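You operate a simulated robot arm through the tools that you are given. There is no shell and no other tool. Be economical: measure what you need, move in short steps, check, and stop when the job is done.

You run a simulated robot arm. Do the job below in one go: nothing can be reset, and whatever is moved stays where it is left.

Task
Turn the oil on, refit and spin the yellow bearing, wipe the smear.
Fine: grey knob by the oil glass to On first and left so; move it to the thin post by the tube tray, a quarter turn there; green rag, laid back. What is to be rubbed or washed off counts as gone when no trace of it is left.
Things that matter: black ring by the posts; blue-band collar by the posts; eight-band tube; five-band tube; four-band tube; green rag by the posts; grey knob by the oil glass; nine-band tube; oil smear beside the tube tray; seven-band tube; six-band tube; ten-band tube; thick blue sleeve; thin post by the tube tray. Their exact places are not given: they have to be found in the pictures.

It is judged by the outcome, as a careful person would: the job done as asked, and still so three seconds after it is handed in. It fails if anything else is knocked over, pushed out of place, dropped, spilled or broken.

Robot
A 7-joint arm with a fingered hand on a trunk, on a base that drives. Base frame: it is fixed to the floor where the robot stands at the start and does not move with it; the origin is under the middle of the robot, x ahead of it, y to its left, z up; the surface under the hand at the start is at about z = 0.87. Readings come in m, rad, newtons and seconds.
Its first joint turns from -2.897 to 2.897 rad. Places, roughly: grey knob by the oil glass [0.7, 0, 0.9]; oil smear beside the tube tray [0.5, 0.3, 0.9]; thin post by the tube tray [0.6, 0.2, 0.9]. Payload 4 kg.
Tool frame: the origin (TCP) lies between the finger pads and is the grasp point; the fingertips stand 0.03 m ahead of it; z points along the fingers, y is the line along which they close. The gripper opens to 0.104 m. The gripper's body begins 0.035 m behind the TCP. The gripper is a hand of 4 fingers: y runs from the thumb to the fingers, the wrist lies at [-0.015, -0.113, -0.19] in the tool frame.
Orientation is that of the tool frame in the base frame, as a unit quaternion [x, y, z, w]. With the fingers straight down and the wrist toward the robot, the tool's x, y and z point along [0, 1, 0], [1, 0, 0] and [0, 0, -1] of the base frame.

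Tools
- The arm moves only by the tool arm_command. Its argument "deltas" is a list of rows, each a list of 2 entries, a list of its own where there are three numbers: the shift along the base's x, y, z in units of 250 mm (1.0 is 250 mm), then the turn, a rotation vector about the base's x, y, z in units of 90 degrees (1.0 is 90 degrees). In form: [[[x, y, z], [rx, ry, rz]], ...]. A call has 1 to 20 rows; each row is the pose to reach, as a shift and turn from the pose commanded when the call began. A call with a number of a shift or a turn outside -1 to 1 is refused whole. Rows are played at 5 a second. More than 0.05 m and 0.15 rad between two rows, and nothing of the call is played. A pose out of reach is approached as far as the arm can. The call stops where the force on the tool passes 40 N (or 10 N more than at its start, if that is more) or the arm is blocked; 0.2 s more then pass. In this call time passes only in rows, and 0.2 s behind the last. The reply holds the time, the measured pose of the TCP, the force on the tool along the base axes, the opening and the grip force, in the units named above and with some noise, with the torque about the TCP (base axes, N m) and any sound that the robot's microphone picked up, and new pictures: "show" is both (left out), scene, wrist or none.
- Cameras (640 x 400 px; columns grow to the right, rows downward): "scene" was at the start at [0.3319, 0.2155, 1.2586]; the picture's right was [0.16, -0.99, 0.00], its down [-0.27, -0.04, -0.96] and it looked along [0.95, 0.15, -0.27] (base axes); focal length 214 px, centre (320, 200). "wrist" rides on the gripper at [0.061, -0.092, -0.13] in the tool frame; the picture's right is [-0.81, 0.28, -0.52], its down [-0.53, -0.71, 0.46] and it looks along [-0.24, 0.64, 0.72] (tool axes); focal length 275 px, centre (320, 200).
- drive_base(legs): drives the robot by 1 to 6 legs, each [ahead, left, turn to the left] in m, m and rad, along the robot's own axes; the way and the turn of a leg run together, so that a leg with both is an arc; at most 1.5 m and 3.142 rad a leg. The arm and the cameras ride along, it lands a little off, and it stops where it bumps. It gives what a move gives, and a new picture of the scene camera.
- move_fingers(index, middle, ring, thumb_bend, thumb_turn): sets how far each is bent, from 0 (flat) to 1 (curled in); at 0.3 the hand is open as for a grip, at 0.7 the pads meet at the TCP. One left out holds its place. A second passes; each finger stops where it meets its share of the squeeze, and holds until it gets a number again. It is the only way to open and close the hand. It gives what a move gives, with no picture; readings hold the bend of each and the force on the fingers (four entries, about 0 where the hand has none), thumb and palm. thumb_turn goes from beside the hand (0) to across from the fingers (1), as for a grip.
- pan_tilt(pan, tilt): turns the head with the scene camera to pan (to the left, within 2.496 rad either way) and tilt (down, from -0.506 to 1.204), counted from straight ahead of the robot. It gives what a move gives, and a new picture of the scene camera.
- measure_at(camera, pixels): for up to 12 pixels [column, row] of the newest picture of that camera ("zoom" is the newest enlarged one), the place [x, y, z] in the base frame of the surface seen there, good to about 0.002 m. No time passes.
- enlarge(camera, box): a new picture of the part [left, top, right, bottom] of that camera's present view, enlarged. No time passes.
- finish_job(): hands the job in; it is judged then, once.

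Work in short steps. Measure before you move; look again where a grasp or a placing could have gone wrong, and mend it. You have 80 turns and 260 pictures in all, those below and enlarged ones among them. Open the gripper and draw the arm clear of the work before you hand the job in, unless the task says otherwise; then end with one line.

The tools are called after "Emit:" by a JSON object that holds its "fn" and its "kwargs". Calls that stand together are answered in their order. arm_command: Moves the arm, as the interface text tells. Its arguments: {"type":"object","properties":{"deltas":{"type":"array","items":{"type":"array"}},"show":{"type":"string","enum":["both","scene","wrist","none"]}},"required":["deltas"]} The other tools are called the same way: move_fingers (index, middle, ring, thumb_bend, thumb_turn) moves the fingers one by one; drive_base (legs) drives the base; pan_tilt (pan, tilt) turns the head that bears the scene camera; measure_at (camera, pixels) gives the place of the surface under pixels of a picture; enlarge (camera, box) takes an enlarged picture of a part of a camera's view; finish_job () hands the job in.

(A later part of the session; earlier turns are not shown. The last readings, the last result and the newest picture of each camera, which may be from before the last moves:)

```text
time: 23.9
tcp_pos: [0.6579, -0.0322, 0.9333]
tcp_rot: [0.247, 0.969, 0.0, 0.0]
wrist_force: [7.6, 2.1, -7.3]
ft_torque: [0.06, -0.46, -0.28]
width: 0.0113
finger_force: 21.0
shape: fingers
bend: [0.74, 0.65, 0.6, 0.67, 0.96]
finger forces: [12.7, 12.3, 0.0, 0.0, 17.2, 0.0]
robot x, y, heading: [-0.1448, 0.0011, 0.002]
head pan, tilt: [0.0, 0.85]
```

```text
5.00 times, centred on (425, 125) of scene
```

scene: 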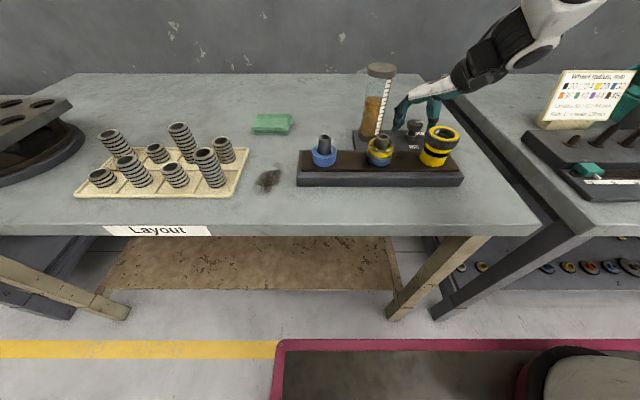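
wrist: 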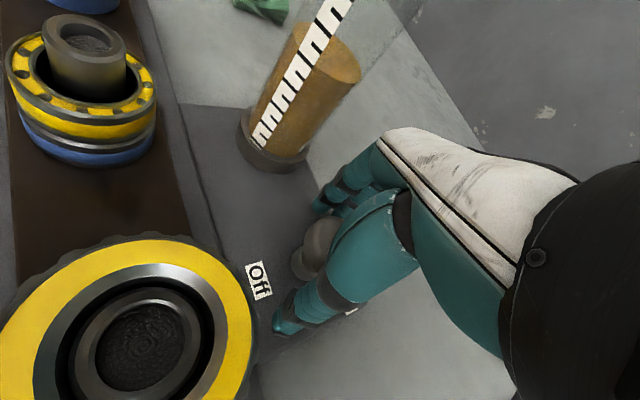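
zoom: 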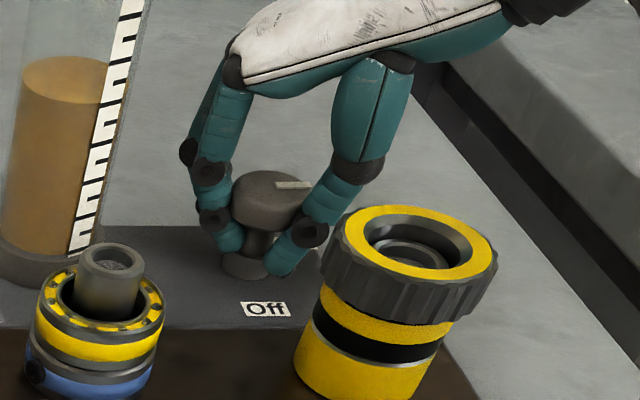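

Torque rises to -0.28 N m at once with the mark unmoved: it's the end stop, i.e. On. I release, rise, and look.

Emit:
{"fn": "arm_command", "kwargs": {"deltas": [[[0, 0, 0], [0, 0, -0.05]], [[0, 0, 0], [0, 0, -0.08]]], "show": "none"}}

Emit:
{"fn": "move_fingers", "kwargs": {"index": 0.45, "middle": 0.45, "ring": 0.45, "thumb_bend": 0.42}}

Emit:
{"fn": "arm_command", "kwargs": {"deltas": [[[0, 0, 0.1], [0, 0, 0]], [[0, 0, 0.25], [0, 0, 0]], [[0, 0, 0.4], [0, 0, 0]], [[0, 0, 0.55], [0, 0, 0]], [[0, 0, 0.7], [0, 0, 0]], [[0, 0, 0.85], [0, 0, -0.05]]], "show": "wrist"}}

Emit:
{"fn": "enlarge", "kwargs": {"camera": "scene", "box": [340, 50, 500, 170]}}

```text
time: 24.5
tcp_pos: [0.6568, -0.0318, 0.9335]
tcp_rot: [0.308, 0.951, 0.0, -0.001]
wrist_force: [-0.8, 4.6, -4.9]
ft_torque: [0.19, -0.33, -0.01]
width: 0.0105
finger_force: 19.9
shape: fingers
bend: [0.74, 0.65, 0.6, 0.67, 0.97]
finger forces: [11.4, 11.0, 0.0, 0.1, 17.6, 0.1]
robot x, y, heading: [-0.1524, -0.0038, 0.003]
head pan, tilt: [0.0, 0.85]
```

```text
time: 25.5
tcp_pos: [0.6583, -0.0315, 0.9341]
tcp_rot: [0.309, 0.951, 0.0, 0.0]
wrist_force: [0.6, 0.5, -0.8]
ft_torque: [0.04, 0.01, -0.01]
width: 0.0686
finger_force: 0.0
shape: fingers
bend: [0.45, 0.45, 0.45, 0.42, 0.97]
finger forces: [0.0, 0.0, 0.0, 0.0, 0.0, 0.0]
robot x, y, heading: [-0.1484, 0.0014, 0.001]
head pan, tilt: [0.0, 0.85]
```

```text
time: 26.9
tcp_pos: [0.6592, -0.0313, 1.1448]
tcp_rot: [0.345, 0.938, -0.001, -0.001]
wrist_force: [1.4, -0.3, 0.7]
ft_torque: [0.01, 0.01, 0.01]
width: 0.0682
finger_force: 0.1
shape: fingers
bend: [0.45, 0.45, 0.45, 0.42, 0.97]
finger forces: [0.0, 0.1, 0.1, 0.0, 0.0, 0.0]
robot x, y, heading: [-0.1493, -0.0002, 0.004]
head pan, tilt: [0.0, 0.85]
```

wrist: 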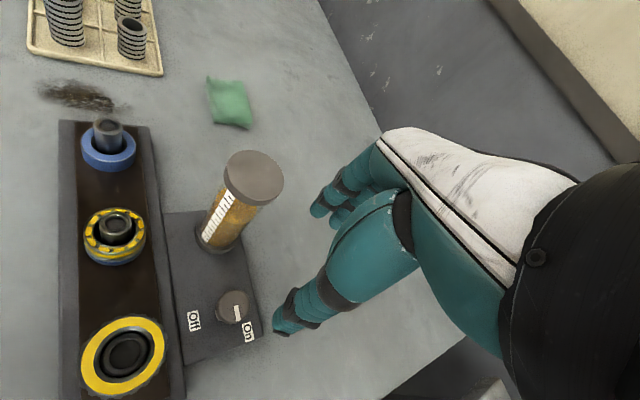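

```text
3.33 times, centred on (420, 110) of scene
```

zoom: 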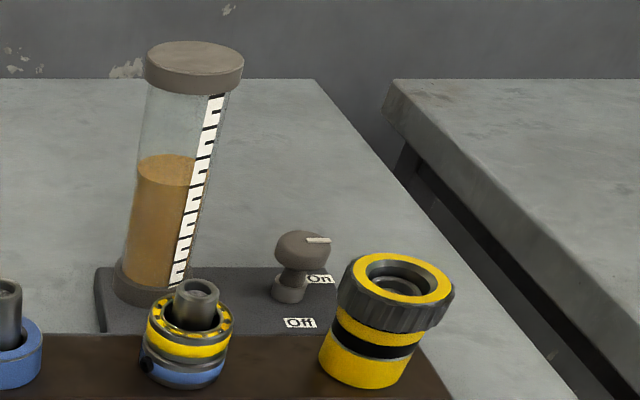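

The knob is left at On. Now the bearing: I zoom in the wrist view to measure it and the left post.

Emit:
{"fn": "enlarge", "kwargs": {"camera": "wrist", "box": [65, 105, 165, 275]}}

```text
2.35 times, centred on (115, 190) of wrist
```

zoom: 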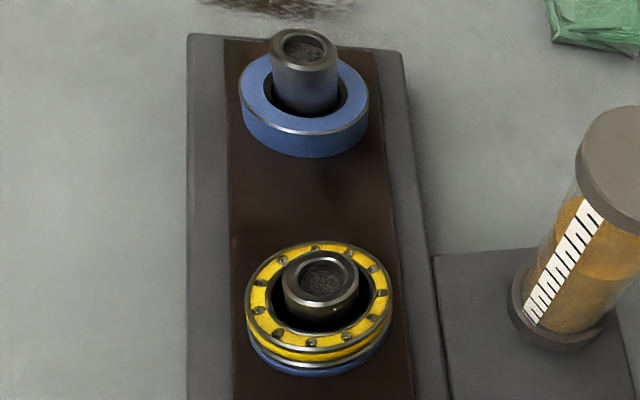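

Measuring bearing face rim, post tops and sleeve in this zoom.

Emit:
{"fn": "measure_at", "kwargs": {"camera": "zoom", "pixels": [[251, 305], [389, 300], [316, 247], [316, 348], [322, 277], [286, 275], [356, 273], [303, 48], [271, 50], [335, 48], [305, 136], [244, 90]]}}

Emit:
{"fn": "measure_at", "kwargs": {"camera": "wrist", "pixels": [[107, 123], [95, 127], [121, 127], [105, 160], [131, 148], [86, 143], [117, 226], [86, 233], [144, 232], [114, 211], [114, 252]]}}

```text
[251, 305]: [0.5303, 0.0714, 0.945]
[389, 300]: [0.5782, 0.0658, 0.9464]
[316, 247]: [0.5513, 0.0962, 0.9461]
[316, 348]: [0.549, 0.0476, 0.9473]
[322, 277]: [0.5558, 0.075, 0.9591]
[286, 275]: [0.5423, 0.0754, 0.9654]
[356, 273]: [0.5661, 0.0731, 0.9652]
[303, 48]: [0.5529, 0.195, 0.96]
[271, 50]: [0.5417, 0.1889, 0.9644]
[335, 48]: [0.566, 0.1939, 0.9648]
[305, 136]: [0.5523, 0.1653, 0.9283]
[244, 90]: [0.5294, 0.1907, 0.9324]
```

```text
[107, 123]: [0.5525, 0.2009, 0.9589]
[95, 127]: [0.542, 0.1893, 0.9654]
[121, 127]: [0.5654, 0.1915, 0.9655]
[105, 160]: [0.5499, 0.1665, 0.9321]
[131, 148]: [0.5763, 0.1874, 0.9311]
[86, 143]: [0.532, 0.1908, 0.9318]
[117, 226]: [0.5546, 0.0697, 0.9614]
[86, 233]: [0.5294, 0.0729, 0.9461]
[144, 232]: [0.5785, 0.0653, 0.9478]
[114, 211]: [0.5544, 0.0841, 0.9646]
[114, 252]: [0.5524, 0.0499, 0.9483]
```

Mid post axis (0.554, 0.0725), left post axis (0.554, 0.1915), bearing z 0.928–0.947, r 0.025. I move above the bearing at the present ~50° yaw and descend to TCP z≈0.985 first.

Emit:
{"fn": "move_fingers", "kwargs": {"index": 0.38, "middle": 0.38, "ring": 0.38, "thumb_bend": 0.36}}

Emit:
{"fn": "arm_command", "kwargs": {"deltas": [[[-0.1, 0.1, 0], [0, 0, 0]], [[-0.21, 0.207, 0], [0, 0, 0]], [[-0.32, 0.31, 0], [0, 0, 0]], [[-0.42, 0.414, 0], [0, 0, 0]], [[-0.42, 0.414, -0.15], [0, 0, 0]], [[-0.42, 0.414, -0.32], [0, 0, 0]], [[-0.42, 0.414, -0.49], [0, 0, 0]], [[-0.42, 0.414, -0.64], [0, 0, 0]], [[-0.42, 0.414, -0.64], [0, 0, 0]]]}}

Emit:
{"fn": "enlarge", "kwargs": {"camera": "scene", "box": [300, 70, 480, 190]}}

```text
time: 27.9
tcp_pos: [0.6593, -0.0317, 1.1456]
tcp_rot: [0.345, 0.939, 0.0, 0.0]
wrist_force: [0.0, 0.4, -0.3]
ft_torque: [-0.03, -0.02, -0.01]
width: 0.0854
finger_force: 0.0
shape: fingers
bend: [0.38, 0.38, 0.38, 0.36, 0.96]
finger forces: [0.0, 0.0, 0.0, 0.0, 0.1, 0.0]
robot x, y, heading: [-0.1477, -0.0027, 0.005]
head pan, tilt: [0.0, 0.85]
```

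```text
time: 29.9
tcp_pos: [0.5538, 0.0703, 0.9871]
tcp_rot: [0.346, 0.938, 0.0, 0.0]
wrist_force: [-0.2, -1.3, -0.6]
ft_torque: [0.0, -0.03, -0.03]
width: 0.0856
finger_force: 0.0
shape: fingers
bend: [0.38, 0.38, 0.38, 0.36, 0.96]
finger forces: [0.1, 0.0, 0.0, 0.1, 0.0, 0.1]
robot x, y, heading: [-0.1511, 0.0022, -0.002]
head pan, tilt: [0.0, 0.85]
```

scene: 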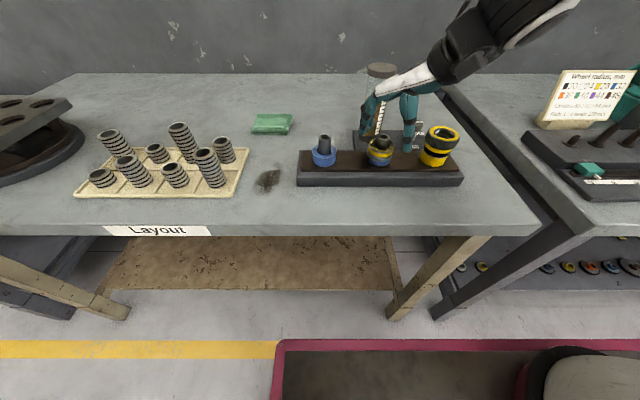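
wrist: 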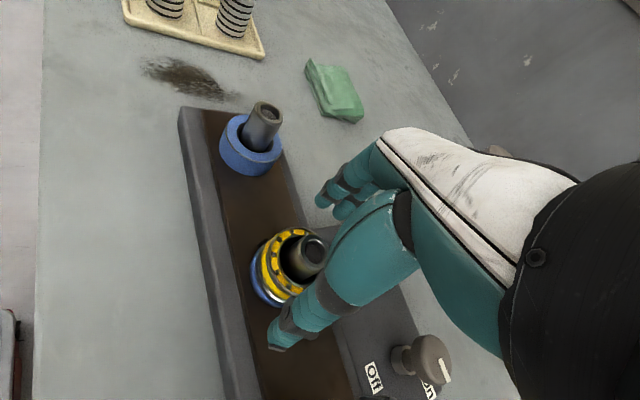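

```text
3.33 times, centred on (390, 130) of scene
```

zoom: 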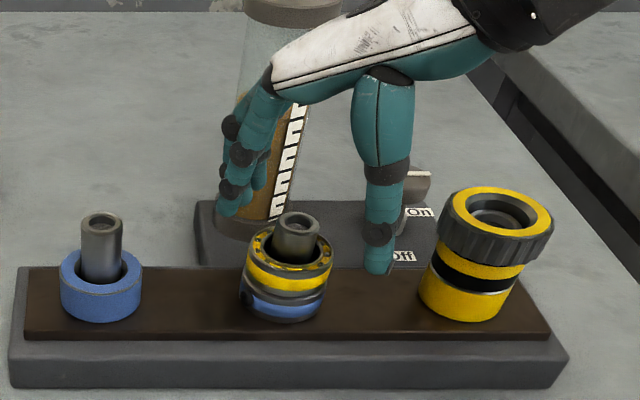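

Aligned over the bearing with clearance on both sides. Descend 3 cm to TCP z≈0.957 so the tips only reach the bearing, not the collar.

Emit:
{"fn": "arm_command", "kwargs": {"deltas": [[[0, 0.004, -0.06], [0, 0, 0]], [[0, 0.004, -0.12], [0, 0, 0]], [[0, 0.004, -0.12], [0, 0, 0]]], "show": "none"}}

Emit:
{"fn": "enlarge", "kwargs": {"camera": "scene", "box": [340, 90, 460, 180]}}

```text
time: 30.7
tcp_pos: [0.5534, 0.0729, 0.9578]
tcp_rot: [0.345, 0.939, 0.0, 0.001]
wrist_force: [0.0, 0.2, -0.2]
ft_torque: [-0.02, 0.02, 0.01]
width: 0.0857
finger_force: 0.1
shape: fingers
bend: [0.38, 0.38, 0.38, 0.36, 0.96]
finger forces: [0.0, 0.1, 0.1, 0.0, 0.0, 0.0]
robot x, y, heading: [-0.1456, 0.0009, -0.005]
head pan, tilt: [0.0, 0.85]
```

```text
4.44 times, centred on (400, 135) of scene
```

zoom: 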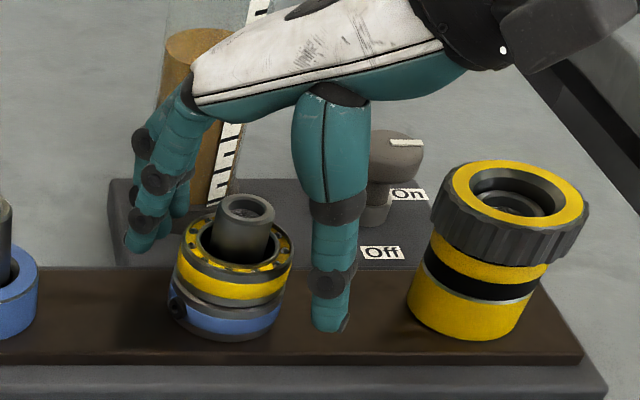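

I check the thumb and finger tip heights against the bearing's joint with the collar.

Emit:
{"fn": "measure_at", "kwargs": {"camera": "zoom", "pixels": [[330, 322], [330, 300], [330, 280], [138, 240], [165, 225], [232, 285], [232, 300], [232, 325]]}}

```text
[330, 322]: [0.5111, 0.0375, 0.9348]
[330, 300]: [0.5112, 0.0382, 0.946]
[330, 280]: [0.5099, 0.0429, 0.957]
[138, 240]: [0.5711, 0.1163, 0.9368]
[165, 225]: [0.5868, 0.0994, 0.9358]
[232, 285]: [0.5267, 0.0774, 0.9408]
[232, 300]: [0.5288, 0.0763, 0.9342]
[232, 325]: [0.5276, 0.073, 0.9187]
```

Tips are at z≈0.93, right for the bearing (0.928–0.947). Close in.

Emit:
{"fn": "move_fingers", "kwargs": {"index": 0.62, "middle": 0.62, "ring": 0.62, "thumb_bend": 0.62}}

Emit:
{"fn": "enlarge", "kwargs": {"camera": "scene", "box": [340, 90, 460, 180]}}

```text
time: 31.7
tcp_pos: [0.5538, 0.0725, 0.957]
tcp_rot: [0.345, 0.938, 0.0, 0.0]
wrist_force: [3.1, 2.8, 2.0]
ft_torque: [0.15, -0.17, 0.0]
width: 0.0459
finger_force: 11.0
shape: fingers
bend: [0.53, 0.55, 0.62, 0.53, 0.98]
finger forces: [6.3, 7.0, 0.0, 0.0, 8.4, 0.1]
robot x, y, heading: [-0.1434, 0.0006, 0.005]
head pan, tilt: [0.0, 0.85]
```

```text
4.44 times, centred on (400, 135) of scene
```

zoom: 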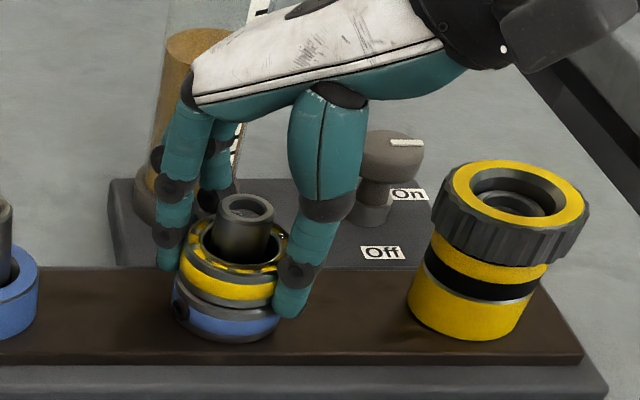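

Thumb, index and middle hold the ring (thumb tip low, close to the collar). Squeeze slightly more and lift a few mm to check whether only the bearing comes.

Emit:
{"fn": "move_fingers", "kwargs": {"index": 0.68, "middle": 0.68, "thumb_bend": 0.66}}

Emit:
{"fn": "arm_command", "kwargs": {"deltas": [[[0, 0, 0.02], [0, 0, 0]], [[0, 0, 0.04], [0, 0, 0]], [[0, 0, 0.06], [0, 0, 0]]], "show": "none"}}

Emit:
{"fn": "enlarge", "kwargs": {"camera": "scene", "box": [340, 90, 460, 180]}}

```text
time: 32.7
tcp_pos: [0.5541, 0.073, 0.957]
tcp_rot: [0.346, 0.938, 0.0, 0.0]
wrist_force: [4.6, 5.2, 4.3]
ft_torque: [0.29, -0.24, 0.04]
width: 0.045
finger_force: 15.2
shape: fingers
bend: [0.54, 0.56, 0.62, 0.54, 0.99]
finger forces: [9.3, 9.3, 0.1, 0.0, 11.3, 0.0]
robot x, y, heading: [-0.1499, 0.0012, 0.002]
head pan, tilt: [0.0, 0.85]
```

```text
time: 33.5
tcp_pos: [0.5538, 0.0718, 0.9715]
tcp_rot: [0.346, 0.938, 0.0, 0.0]
wrist_force: [0.8, 0.2, -1.2]
ft_torque: [0.0, -0.02, 0.01]
width: 0.0449
finger_force: 13.9
shape: fingers
bend: [0.55, 0.57, 0.62, 0.54, 0.99]
finger forces: [7.5, 6.6, 0.0, 0.1, 13.9, 0.0]
robot x, y, heading: [-0.1476, 0.0022, 0.003]
head pan, tilt: [0.0, 0.85]
```

```text
4.44 times, centred on (400, 135) of scene
```

zoom: 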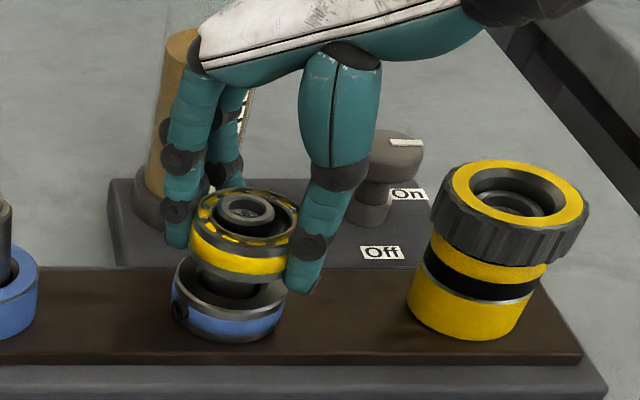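

Only the bearing lifts; the collar stays. Lift clear of the posts, carry to the left post, and pre-turn the hand -65° (to ≈-15°) for the later quarter turn.

Emit:
{"fn": "arm_command", "kwargs": {"deltas": [[[0, 0, 0.12], [0, 0, 0]], [[0, 0, 0.24], [0, 0, 0]], [[0, 0.04, 0.26], [0, 0, -0.09]], [[0, 0.1, 0.26], [0, 0, -0.18]], [[0, 0.17, 0.26], [0, 0, -0.27]], [[0, 0.24, 0.26], [0, 0, -0.36]], [[0, 0.3, 0.26], [0, 0, -0.45]], [[0, 0.36, 0.26], [0, 0, -0.54]], [[0, 0.42, 0.26], [0, 0, -0.63]], [[0, 0.478, 0.26], [0, 0, -0.72]], [[0, 0.478, 0.26], [0, 0, -0.72]]]}}

Emit:
{"fn": "enlarge", "kwargs": {"camera": "scene", "box": [270, 90, 390, 180]}}

Emit:
{"fn": "enlarge", "kwargs": {"camera": "wrist", "box": [230, 170, 430, 370]}}

```text
time: 35.5
tcp_pos: [0.5571, 0.1638, 1.0797]
tcp_rot: [0.732, 0.665, 0.067, -0.128]
wrist_force: [-0.5, -0.3, -1.2]
ft_torque: [0.0, -0.02, 0.03]
width: 0.0448
finger_force: 14.0
shape: fingers
bend: [0.56, 0.58, 0.62, 0.54, 0.98]
finger forces: [7.3, 7.3, 0.1, 0.0, 13.6, 0.0]
robot x, y, heading: [-0.1471, 0.0016, 0.002]
head pan, tilt: [0.0, 0.85]
stopped in row 9: the arm was blocked; the commanded pose is now the measured one
```

scene: 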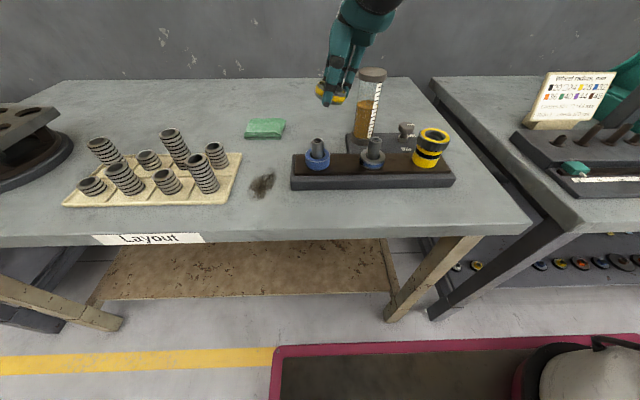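
wrist: 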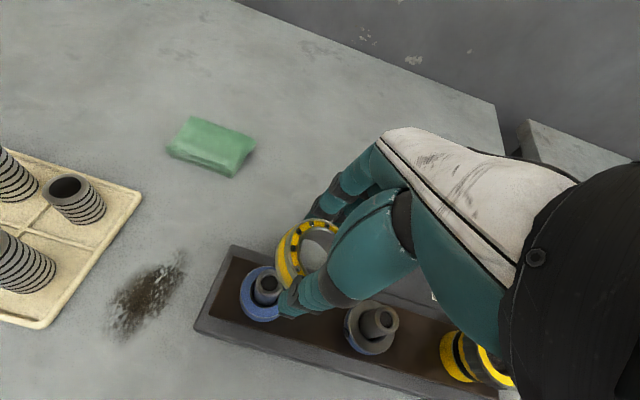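

```text
4.44 times, centred on (330, 135) of scene
```

zoom: 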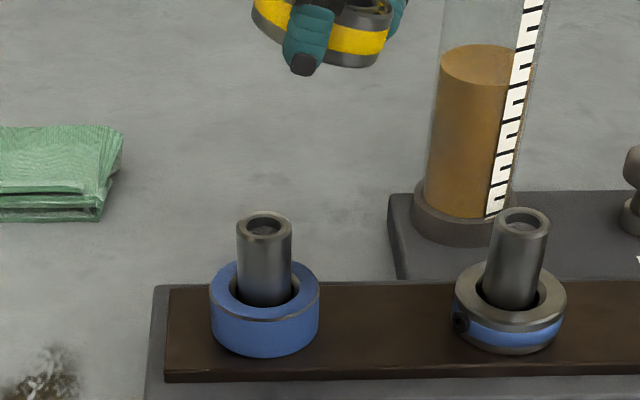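

```text
2.00 times, centred on (330, 270) of wrist
```

zoom: 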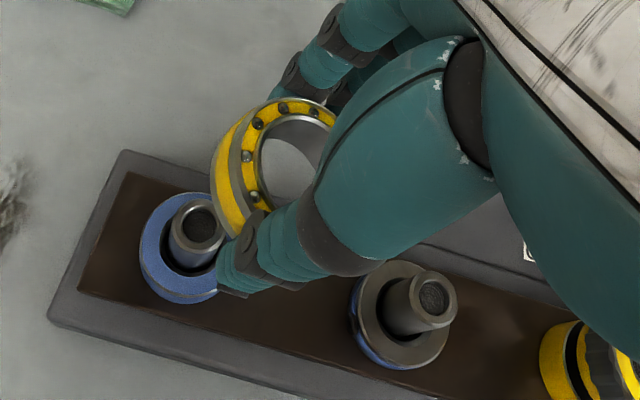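

The arm got blocked in the yaw turn (hand tilted ~17°, bearing still held at 14 N, and the scene view shifted slightly). I undo: bring the hand upright and yaw back +30°.

Emit:
{"fn": "arm_command", "kwargs": {"deltas": [[[0, -0.04, 0], [-0.032, -0.018, 0.066]], [[0, -0.08, 0], [-0.065, -0.037, 0.132]], [[0, -0.12, 0], [-0.097, -0.055, 0.199]], [[0, -0.16, 0], [-0.13, -0.074, 0.265]], [[0, -0.16, 0], [-0.162, -0.092, 0.331]], [[0, -0.16, 0], [-0.162, -0.092, 0.331]]]}}

```text
time: 36.9
tcp_pos: [0.5573, 0.1235, 1.0807]
tcp_rot: [0.542, 0.841, 0.0, -0.001]
wrist_force: [0.4, -0.9, -1.2]
ft_torque: [-0.03, 0.03, 0.03]
width: 0.0447
finger_force: 14.4
shape: fingers
bend: [0.56, 0.58, 0.62, 0.54, 0.98]
finger forces: [7.3, 7.1, 0.0, 0.0, 13.8, 0.1]
robot x, y, heading: [-0.1496, 0.002, 0.003]
head pan, tilt: [0.0, 0.85]
```

scene: 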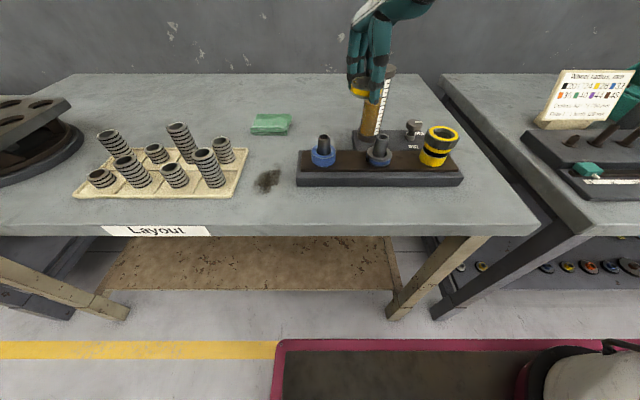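
wrist: 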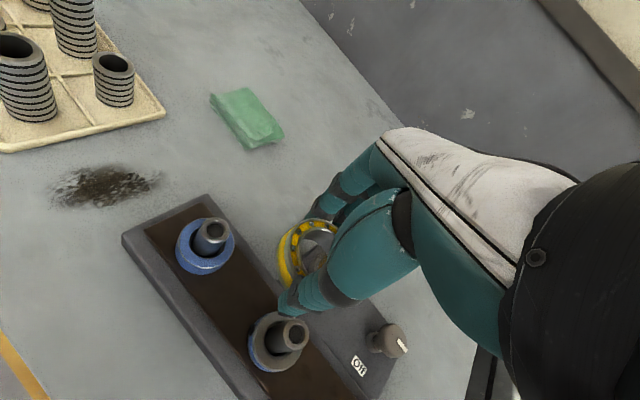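

Recovered and upright at ≈24° yaw. The block came from being close to the inner reach limit, so I drive back 8 cm to get more room for turning.

Emit:
{"fn": "drive_base", "kwargs": {"legs": [[-0.09, 0, 0]]}}

Emit:
{"fn": "arm_command", "kwargs": {"deltas": [[[0.1, 0.05, 0], [0, 0, -0.06]], [[0.2, 0.1, 0], [0, 0, -0.13]], [[0.28, 0.15, 0], [0, 0, -0.2]], [[0.347, 0.2, 0], [0, 0, -0.27]], [[0.347, 0.27, 0], [0, 0, -0.34]], [[0.347, 0.274, 0], [0, 0, -0.4]], [[0.347, 0.274, 0], [0, 0, -0.4]]]}}

```text
time: 38.0
tcp_pos: [0.4658, 0.124, 1.0803]
tcp_rot: [0.542, 0.84, -0.001, -0.002]
wrist_force: [-0.3, 0.0, -2.0]
ft_torque: [0.0, 0.02, 0.03]
width: 0.0445
finger_force: 14.5
shape: fingers
bend: [0.56, 0.58, 0.62, 0.54, 0.98]
finger forces: [7.3, 7.2, 0.0, 0.0, 13.8, 0.0]
robot x, y, heading: [-0.2393, -0.0026, 0.001]
head pan, tilt: [0.0, 0.85]
```

scene: 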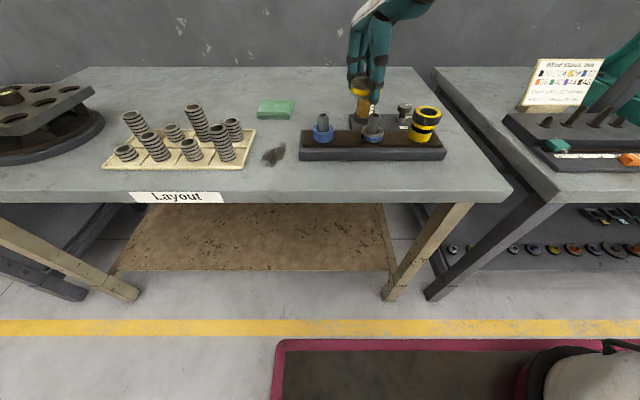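

```text
time: 38.9
tcp_pos: [0.5334, 0.1483, 1.1281]
tcp_rot: [0.656, 0.748, 0.075, -0.071]
wrist_force: [0.9, -0.2, -2.7]
ft_torque: [0.03, 0.02, 0.01]
width: 0.0448
finger_force: 14.1
shape: fingers
bend: [0.56, 0.58, 0.62, 0.54, 0.98]
finger forces: [7.2, 7.0, 0.0, 0.1, 13.6, 0.0]
robot x, y, heading: [-0.2361, -0.0024, 0.001]
head pan, tilt: [0.0, 0.85]
stopped in row 4: the arm was blocked; the commanded pose is now the measured one
```

scene: 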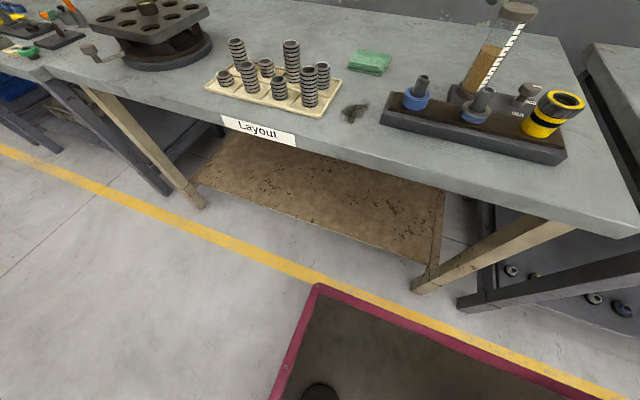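
wrist: 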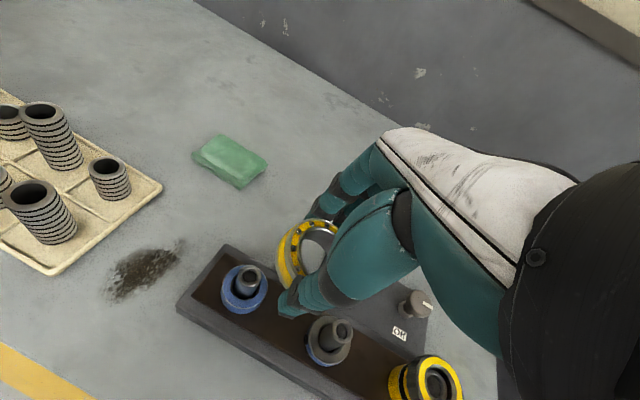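

Blocked again when yawing clockwise (a joint limit), so I'll keep the yaw ≥30° and make the quarter turn counter-clockwise instead. First recover upright at yaw ≈35°.

Emit:
{"fn": "arm_command", "kwargs": {"deltas": [[[0, -0.04, -0.03], [-0.026, -0.007, 0.061]], [[0, -0.08, -0.06], [-0.051, -0.015, 0.122]], [[0, -0.1, -0.1], [-0.077, -0.022, 0.183]], [[0, -0.1, -0.15], [-0.102, -0.029, 0.243]], [[0, -0.1, -0.19], [-0.128, -0.0365, 0.304]], [[0, -0.1, -0.19], [-0.128, -0.0365, 0.304]]]}}

```text
time: 40.3
tcp_pos: [0.5336, 0.1245, 1.0782]
tcp_rot: [0.461, 0.887, -0.004, 0.006]
wrist_force: [0.1, 0.2, -1.1]
ft_torque: [0.02, 0.01, 0.01]
width: 0.0446
finger_force: 14.0
shape: fingers
bend: [0.56, 0.58, 0.62, 0.54, 0.98]
finger forces: [7.5, 6.9, 0.0, 0.0, 13.7, 0.0]
robot x, y, heading: [-0.2364, 0.0019, 0.002]
head pan, tilt: [0.0, 0.85]
```

scene: 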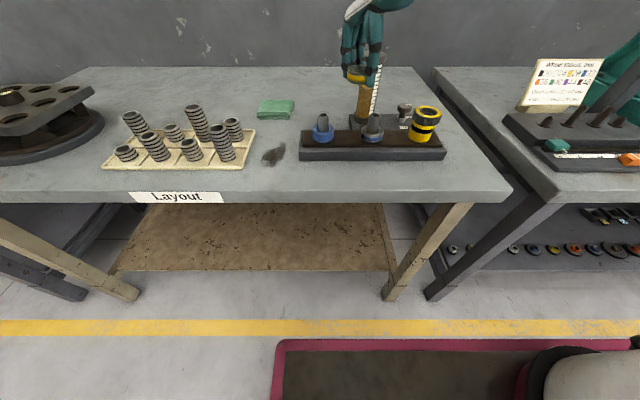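
wrist: 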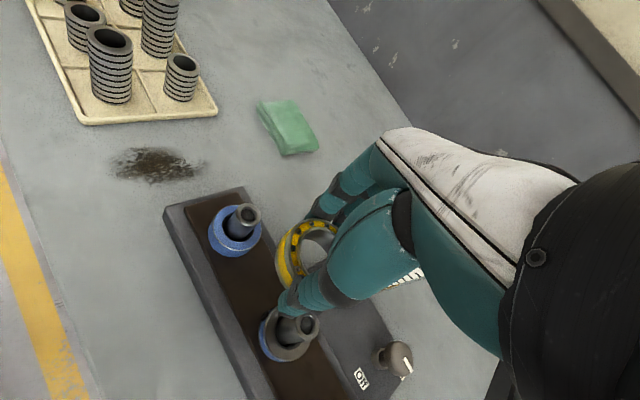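

Upright at 35° yaw, bearing held. Move above the left post, TCP z≈1.02, and check alignment.

Emit:
{"fn": "arm_command", "kwargs": {"deltas": [[[0.04, 0.1, 0], [0, 0, 0]], [[0.081, 0.2, -0.05], [0, 0, 0]], [[0.081, 0.268, -0.14], [0, 0, 0]], [[0.081, 0.268, -0.23], [0, 0, 0]], [[0.081, 0.268, -0.23], [0, 0, 0]]]}}

Emit:
{"fn": "enlarge", "kwargs": {"camera": "scene", "box": [280, 70, 380, 150]}}

Emit:
{"fn": "enlarge", "kwargs": {"camera": "wrist", "box": [220, 190, 380, 330]}}

```text
time: 41.5
tcp_pos: [0.5531, 0.1925, 1.0194]
tcp_rot: [0.463, 0.887, -0.004, 0.005]
wrist_force: [0.7, -0.1, -1.6]
ft_torque: [-0.01, -0.05, 0.0]
width: 0.0448
finger_force: 14.1
shape: fingers
bend: [0.56, 0.58, 0.62, 0.54, 0.98]
finger forces: [7.3, 6.9, 0.1, 0.0, 13.6, 0.0]
robot x, y, heading: [-0.2409, -0.0022, 0.004]
head pan, tilt: [0.0, 0.85]
```

scene: 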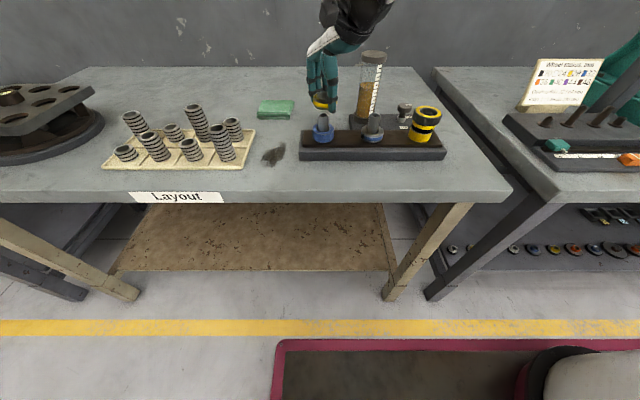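
wrist: 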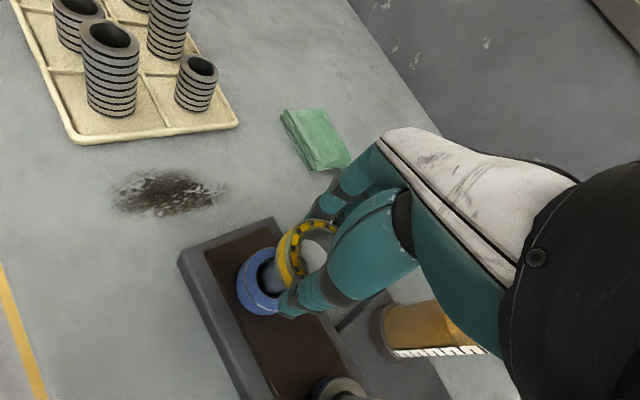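

```text
5.00 times, centred on (330, 110) of scene
```

zoom: 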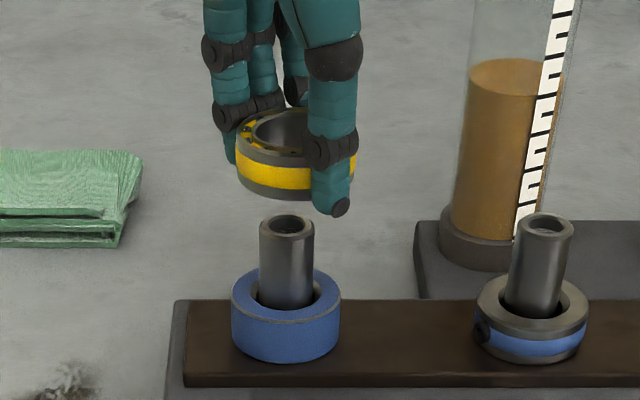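

```text
2.86 times, centred on (300, 260) of wrist
```

zoom: 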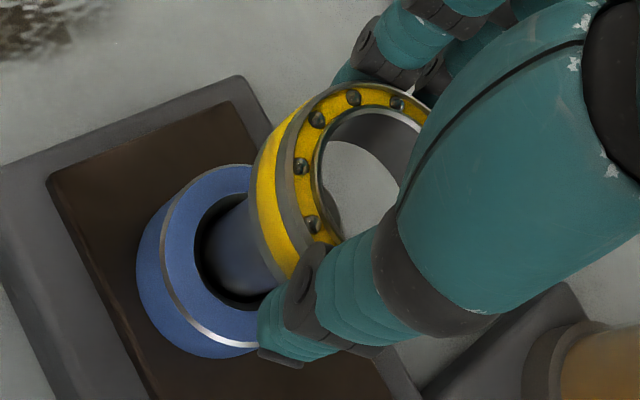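

I measure ball positions on the held bearing face to check its centre and level.

Emit:
{"fn": "measure_at", "kwargs": {"camera": "zoom", "pixels": [[353, 97], [317, 119], [301, 165], [311, 223], [335, 90], [397, 103]]}}

Emit:
{"fn": "measure_at", "kwargs": {"camera": "scene", "pixels": [[337, 95], [328, 105], [333, 108], [329, 99], [345, 111], [337, 114]]}}

```text
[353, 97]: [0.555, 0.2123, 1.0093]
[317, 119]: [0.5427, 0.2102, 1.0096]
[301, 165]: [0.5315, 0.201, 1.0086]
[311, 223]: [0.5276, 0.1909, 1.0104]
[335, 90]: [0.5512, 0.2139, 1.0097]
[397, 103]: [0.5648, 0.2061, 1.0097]
```

```text
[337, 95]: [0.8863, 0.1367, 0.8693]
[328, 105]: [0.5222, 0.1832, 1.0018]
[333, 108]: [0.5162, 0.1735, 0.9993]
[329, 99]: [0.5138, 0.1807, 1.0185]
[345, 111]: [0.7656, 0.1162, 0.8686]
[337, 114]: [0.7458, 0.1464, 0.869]
```

The bearing is level (z 1.009) with centre ≈(0.550, 0.190), about 4 mm short in x. I correct by +3.5 mm x, +1 mm y and descend around the post.

Emit:
{"fn": "arm_command", "kwargs": {"deltas": [[[0.014, 0.004, -0.02], [0, 0, 0]], [[0.014, 0.004, -0.07], [0, 0, 0]], [[0.014, 0.004, -0.12], [0, 0, 0]], [[0.014, 0.004, -0.16], [0, 0, 0]], [[0.014, 0.004, -0.19], [0, 0, 0]]], "show": "none"}}

Emit:
{"fn": "enlarge", "kwargs": {"camera": "scene", "box": [280, 70, 380, 150]}}

Emit:
{"fn": "enlarge", "kwargs": {"camera": "wrist", "box": [220, 190, 380, 330]}}

```text
time: 42.7
tcp_pos: [0.557, 0.1926, 0.9737]
tcp_rot: [0.463, 0.887, -0.004, 0.005]
wrist_force: [-0.2, -0.6, -1.7]
ft_torque: [-0.01, 0.03, 0.02]
width: 0.0447
finger_force: 14.1
shape: fingers
bend: [0.56, 0.58, 0.62, 0.54, 0.98]
finger forces: [7.3, 6.9, 0.0, 0.0, 13.5, 0.0]
robot x, y, heading: [-0.2345, -0.0006, 0.002]
head pan, tilt: [0.0, 0.85]
```

```text
5.00 times, centred on (330, 110) of scene
```

zoom: 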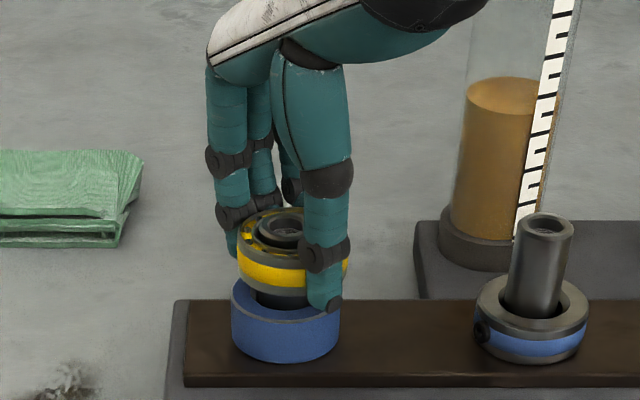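

```text
2.86 times, centred on (300, 260) of wrist
```

zoom: 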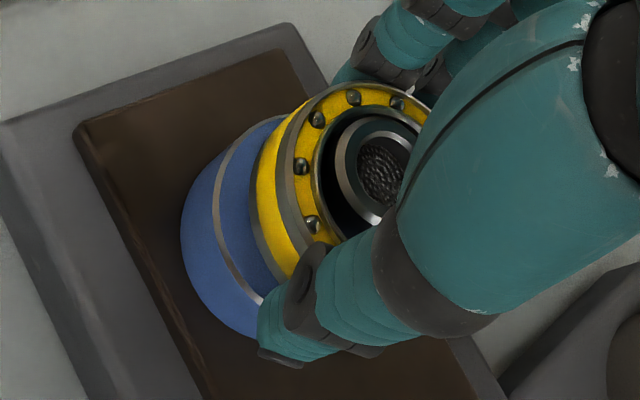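

The bearing is on the post, freely centred. Lower the last ~12 mm gently until it seats on the sleeve.

Emit:
{"fn": "arm_command", "kwargs": {"deltas": [[[0, 0, -0.016], [0, 0, 0]], [[0, 0, -0.03], [0, 0, 0]], [[0, 0, -0.04], [0, 0, 0]], [[0, 0, -0.047], [0, 0, 0]]], "show": "none"}}

Emit:
{"fn": "enlarge", "kwargs": {"camera": "scene", "box": [290, 90, 370, 150]}}

```text
time: 43.7
tcp_pos: [0.557, 0.1927, 0.9618]
tcp_rot: [0.462, 0.887, -0.003, 0.005]
wrist_force: [-0.1, 1.5, 5.6]
ft_torque: [0.12, -0.13, 0.01]
width: 0.0446
finger_force: 15.9
shape: fingers
bend: [0.56, 0.58, 0.62, 0.54, 0.98]
finger forces: [9.4, 7.7, 0.1, 0.0, 14.4, 0.0]
robot x, y, heading: [-0.2414, 0.0012, -0.003]
head pan, tilt: [0.0, 0.85]
```

```text
6.67 times, centred on (330, 120) of scene
```

zoom: 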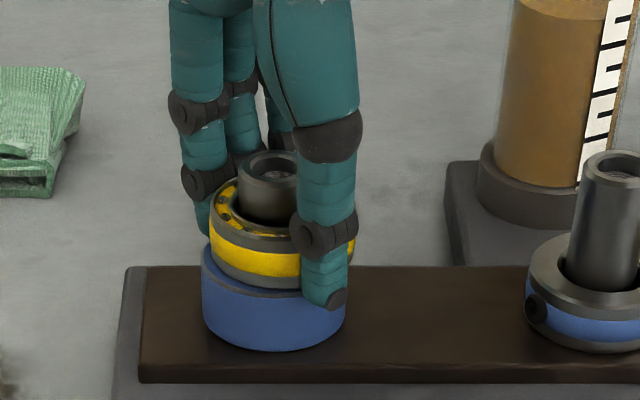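

Seated (Fz 5.6 N). I ease 0.7 mm and turn ccw about the post axis, the first 45°.

Emit:
{"fn": "arm_command", "kwargs": {"deltas": [[[0, 0, 0.003], [0, 0, 0]], [[-0.001, 0.001, 0.003], [0, 0, 0.07]], [[-0.002, 0.002, 0.003], [0, 0, 0.14]], [[-0.003, 0.003, 0.003], [0, 0, 0.21]], [[-0.005, 0.004, 0.003], [0, 0, 0.28]], [[-0.006, 0.005, 0.003], [0, 0, 0.35]], [[-0.007, 0.006, 0.003], [0, 0, 0.42]], [[-0.008, 0.007, 0.003], [0, 0, 0.5]]], "show": "none"}}

Emit:
{"fn": "enlarge", "kwargs": {"camera": "scene", "box": [280, 50, 400, 150]}}

Emit:
{"fn": "enlarge", "kwargs": {"camera": "wrist", "box": [220, 190, 380, 330]}}

```text
time: 45.5
tcp_pos: [0.5547, 0.1965, 0.9628]
tcp_rot: [0.087, 0.996, -0.002, 0.006]
wrist_force: [1.8, 1.4, 2.3]
ft_torque: [0.12, -0.07, -0.09]
width: 0.0447
finger_force: 15.2
shape: fingers
bend: [0.56, 0.58, 0.62, 0.54, 0.98]
finger forces: [8.3, 7.9, 0.0, 0.0, 14.1, 0.1]
robot x, y, heading: [-0.2381, -0.003, -0.002]
head pan, tilt: [0.0, 0.85]
```

```text
4.00 times, centred on (340, 100) of scene
```

zoom: 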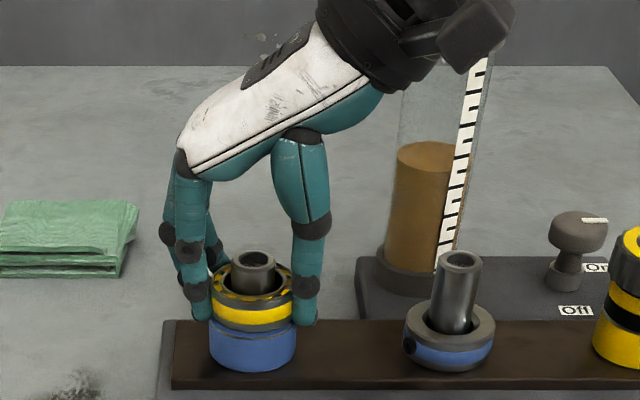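

```text
2.86 times, centred on (300, 260) of wrist
```

zoom: 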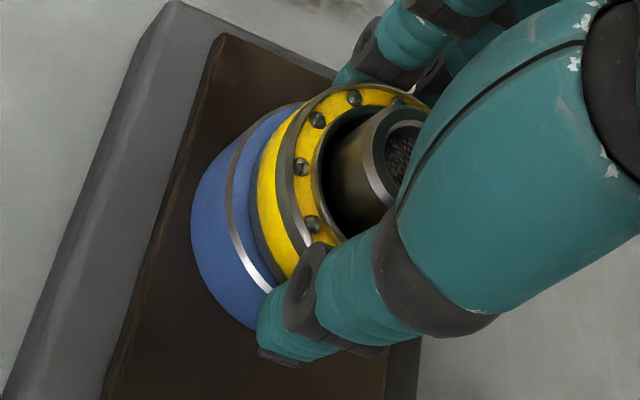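

No slip (balls stay in place relative to the fingers). Before going on, I check the height of the palm heel and wrist, which will swing over the glass side.

Emit:
{"fn": "measure_at", "kwargs": {"camera": "scene", "pixels": [[373, 77], [378, 72], [383, 72], [395, 67], [375, 62], [400, 66], [360, 88]]}}

```text
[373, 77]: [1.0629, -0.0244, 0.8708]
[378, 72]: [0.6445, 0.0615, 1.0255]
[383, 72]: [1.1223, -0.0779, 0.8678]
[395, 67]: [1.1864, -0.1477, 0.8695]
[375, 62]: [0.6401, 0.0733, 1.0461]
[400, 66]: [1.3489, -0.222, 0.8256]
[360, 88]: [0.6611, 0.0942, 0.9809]
```

Emit:
{"fn": "measure_at", "kwargs": {"camera": "scene", "pixels": [[355, 78], [362, 73], [368, 74], [373, 72], [365, 65], [375, 66], [385, 62], [395, 60], [390, 66], [402, 56]]}}

```text
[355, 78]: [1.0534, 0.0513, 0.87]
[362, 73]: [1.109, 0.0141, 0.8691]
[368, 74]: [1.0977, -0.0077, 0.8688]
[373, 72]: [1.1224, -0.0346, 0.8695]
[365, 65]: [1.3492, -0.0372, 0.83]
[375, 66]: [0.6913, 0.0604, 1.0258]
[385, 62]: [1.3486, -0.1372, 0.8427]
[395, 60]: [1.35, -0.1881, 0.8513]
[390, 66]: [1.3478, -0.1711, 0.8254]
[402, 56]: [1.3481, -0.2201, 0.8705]
```

The scene frame was stale; refresh with a null move.

Emit:
{"fn": "arm_command", "kwargs": {"deltas": [[[0.004, -0.002, 0], [0, 0, 0]]], "show": "scene"}}

Emit:
{"fn": "measure_at", "kwargs": {"camera": "scene", "pixels": [[358, 78], [366, 76], [373, 72], [378, 68], [385, 62], [395, 66], [400, 66], [403, 55], [352, 82]]}}

```text
time: 45.9
tcp_pos: [0.5554, 0.195, 0.9625]
tcp_rot: [0.087, 0.996, -0.001, 0.006]
wrist_force: [-0.3, 2.8, 1.6]
ft_torque: [0.17, -0.02, 0.01]
width: 0.0447
finger_force: 14.8
shape: fingers
bend: [0.56, 0.58, 0.62, 0.54, 0.98]
finger forces: [9.2, 7.6, 0.1, 0.0, 13.4, 0.0]
robot x, y, heading: [-0.2404, -0.005, 0.001]
head pan, tilt: [0.0, 0.85]
```

scene: 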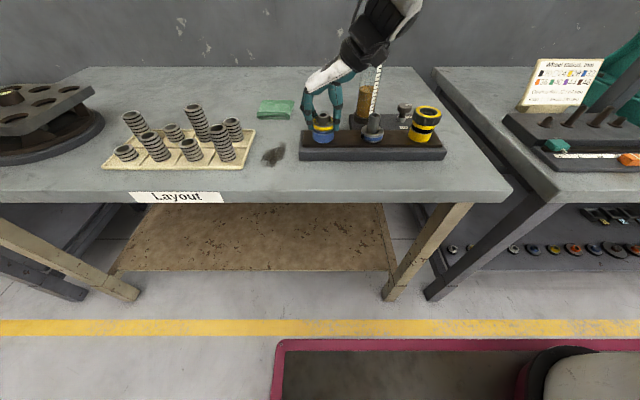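

```text
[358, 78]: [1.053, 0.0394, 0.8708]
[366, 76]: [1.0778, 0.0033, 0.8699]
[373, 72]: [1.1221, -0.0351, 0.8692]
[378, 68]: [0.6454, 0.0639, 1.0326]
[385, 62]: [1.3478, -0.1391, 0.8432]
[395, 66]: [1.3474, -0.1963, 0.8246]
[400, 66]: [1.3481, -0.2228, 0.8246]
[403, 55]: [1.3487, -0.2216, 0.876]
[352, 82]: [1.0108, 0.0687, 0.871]
```

The zoom offset was off; measure again at the proper wrist pixels.

Emit:
{"fn": "measure_at", "kwargs": {"camera": "scene", "pixels": [[350, 74], [355, 68], [360, 64], [365, 66], [370, 66], [378, 60], [385, 45], [380, 55], [340, 84]]}}

```text
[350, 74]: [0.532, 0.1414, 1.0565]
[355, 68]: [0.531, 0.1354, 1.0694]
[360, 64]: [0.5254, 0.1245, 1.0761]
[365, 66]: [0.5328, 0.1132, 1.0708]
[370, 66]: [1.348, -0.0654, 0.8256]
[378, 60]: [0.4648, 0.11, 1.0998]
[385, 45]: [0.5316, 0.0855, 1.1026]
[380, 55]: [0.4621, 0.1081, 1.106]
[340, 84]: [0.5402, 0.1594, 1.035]
```

Clearance over the glass is ~5 cm. Do the remaining ~47° ccw.

Emit:
{"fn": "arm_command", "kwargs": {"deltas": [[[0, 0, 0], [0, 0, 0.07]], [[0, 0, 0], [0, 0, 0.14]], [[-0.001, 0, 0], [0, 0, 0.21]], [[-0.002, 0, 0], [0, 0, 0.28]], [[-0.003, 0, 0], [0, 0, 0.35]], [[-0.004, 0, 0], [0, 0, 0.42]], [[-0.005, 0, 0], [0, 0, 0.47]], [[-0.005, 0, 0], [0, 0, 0.52]]]}}

Emit:
{"fn": "enlarge", "kwargs": {"camera": "scene", "box": [280, 50, 400, 150]}}

Emit:
{"fn": "enlarge", "kwargs": {"camera": "wrist", "box": [220, 190, 380, 330]}}

```text
time: 47.7
tcp_pos: [0.5544, 0.1952, 0.9635]
tcp_rot: [-0.316, 0.949, 0.001, 0.006]
wrist_force: [1.5, 2.9, 2.2]
ft_torque: [0.17, 0.04, -0.07]
width: 0.0447
finger_force: 14.9
shape: fingers
bend: [0.56, 0.58, 0.62, 0.54, 0.98]
finger forces: [9.7, 7.8, 0.1, 0.1, 13.3, 0.1]
robot x, y, heading: [-0.2389, -0.0025, 0.001]
head pan, tilt: [0.0, 0.85]
```

scene: 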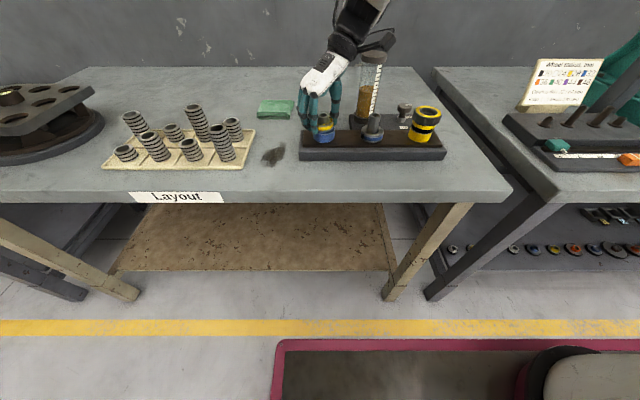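
wrist: 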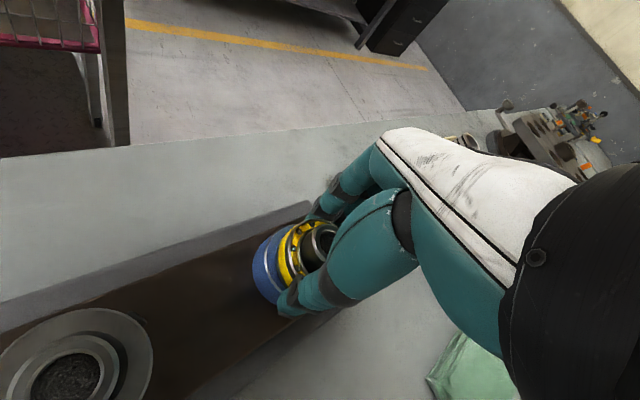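

```text
4.00 times, centred on (340, 100) of scene
```

zoom: 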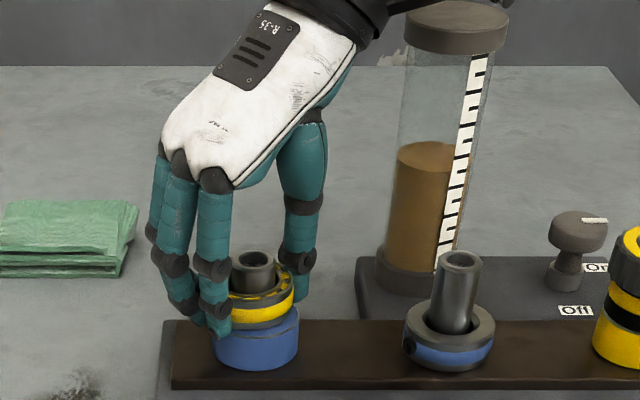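

```text
2.86 times, centred on (300, 260) of wrist
```

zoom: 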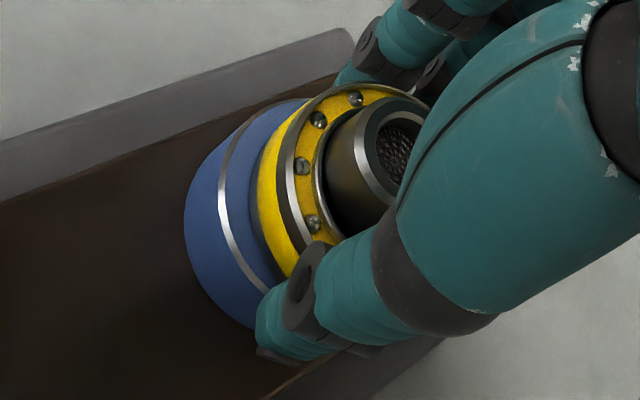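

Turned ≈92° with no slip (balls unchanged relative to the fingers). Lower 1 mm to seat, release and rise.

Emit:
{"fn": "arm_command", "kwargs": {"deltas": [[[0, 0, -0.005], [0, 0, 0]]], "show": "none"}}

Emit:
{"fn": "move_fingers", "kwargs": {"index": 0.42, "middle": 0.42, "ring": 0.42, "thumb_bend": 0.4}}

Emit:
{"fn": "arm_command", "kwargs": {"deltas": [[[0, 0, 0.06], [0, 0, 0]], [[0, 0, 0.16], [0, 0, 0]], [[0, 0, 0.3], [0, 0, 0]], [[0, 0, 0.45], [0, 0, 0]], [[0, 0, 0.6], [0, 0, 0]], [[0, 0, 0.75], [0, 0, 0]]]}}

Emit:
{"fn": "enlarge", "kwargs": {"camera": "scene", "box": [250, 80, 450, 170]}}

```text
time: 48.1
tcp_pos: [0.5556, 0.1943, 0.9623]
tcp_rot: [-0.316, 0.949, 0.001, 0.007]
wrist_force: [0.8, 4.6, 7.1]
ft_torque: [0.23, 0.14, -0.08]
width: 0.0446
finger_force: 16.5
shape: fingers
bend: [0.56, 0.58, 0.62, 0.54, 0.98]
finger forces: [11.2, 8.0, 0.0, 0.0, 13.5, 0.1]
robot x, y, heading: [-0.2389, 0.003, 0.001]
head pan, tilt: [0.0, 0.85]
```

```text
time: 49.1
tcp_pos: [0.5548, 0.1944, 0.9615]
tcp_rot: [-0.315, 0.949, 0.001, 0.005]
wrist_force: [0.0, 0.5, 0.3]
ft_torque: [-0.03, 0.0, -0.01]
width: 0.0749
finger_force: 0.0
shape: fingers
bend: [0.42, 0.42, 0.42, 0.4, 0.97]
finger forces: [0.0, 0.0, 0.0, 0.1, 0.0, 0.0]
robot x, y, heading: [-0.2381, -0.0022, -0.001]
head pan, tilt: [0.0, 0.85]
```

```text
time: 50.5
tcp_pos: [0.5539, 0.1936, 1.1463]
tcp_rot: [-0.315, 0.949, 0.001, 0.007]
wrist_force: [-0.1, 0.2, 0.1]
ft_torque: [0.0, 0.01, 0.0]
width: 0.0748
finger_force: 0.1
shape: fingers
bend: [0.42, 0.42, 0.42, 0.4, 0.97]
finger forces: [0.1, 0.0, 0.0, 0.0, 0.0, 0.0]
robot x, y, heading: [-0.2387, 0.0002, 0.001]
head pan, tilt: [0.0, 0.85]
```

scene: 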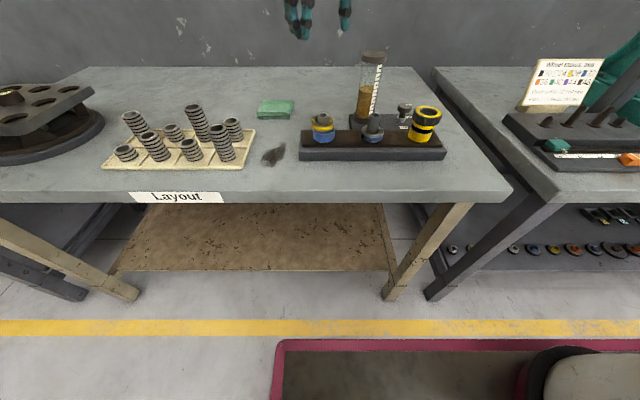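
wrist: 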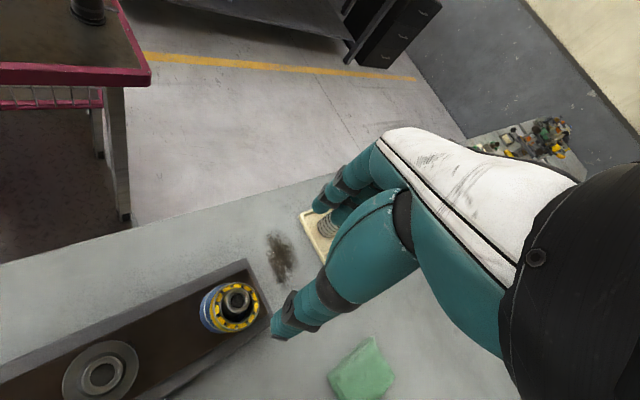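

```text
3.20 times, centred on (350, 125) of scene
```

zoom: 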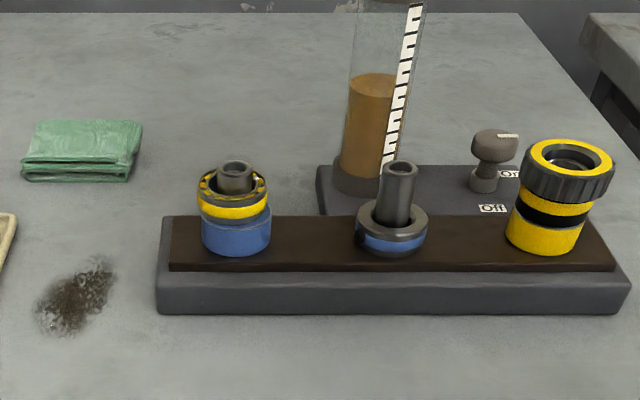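

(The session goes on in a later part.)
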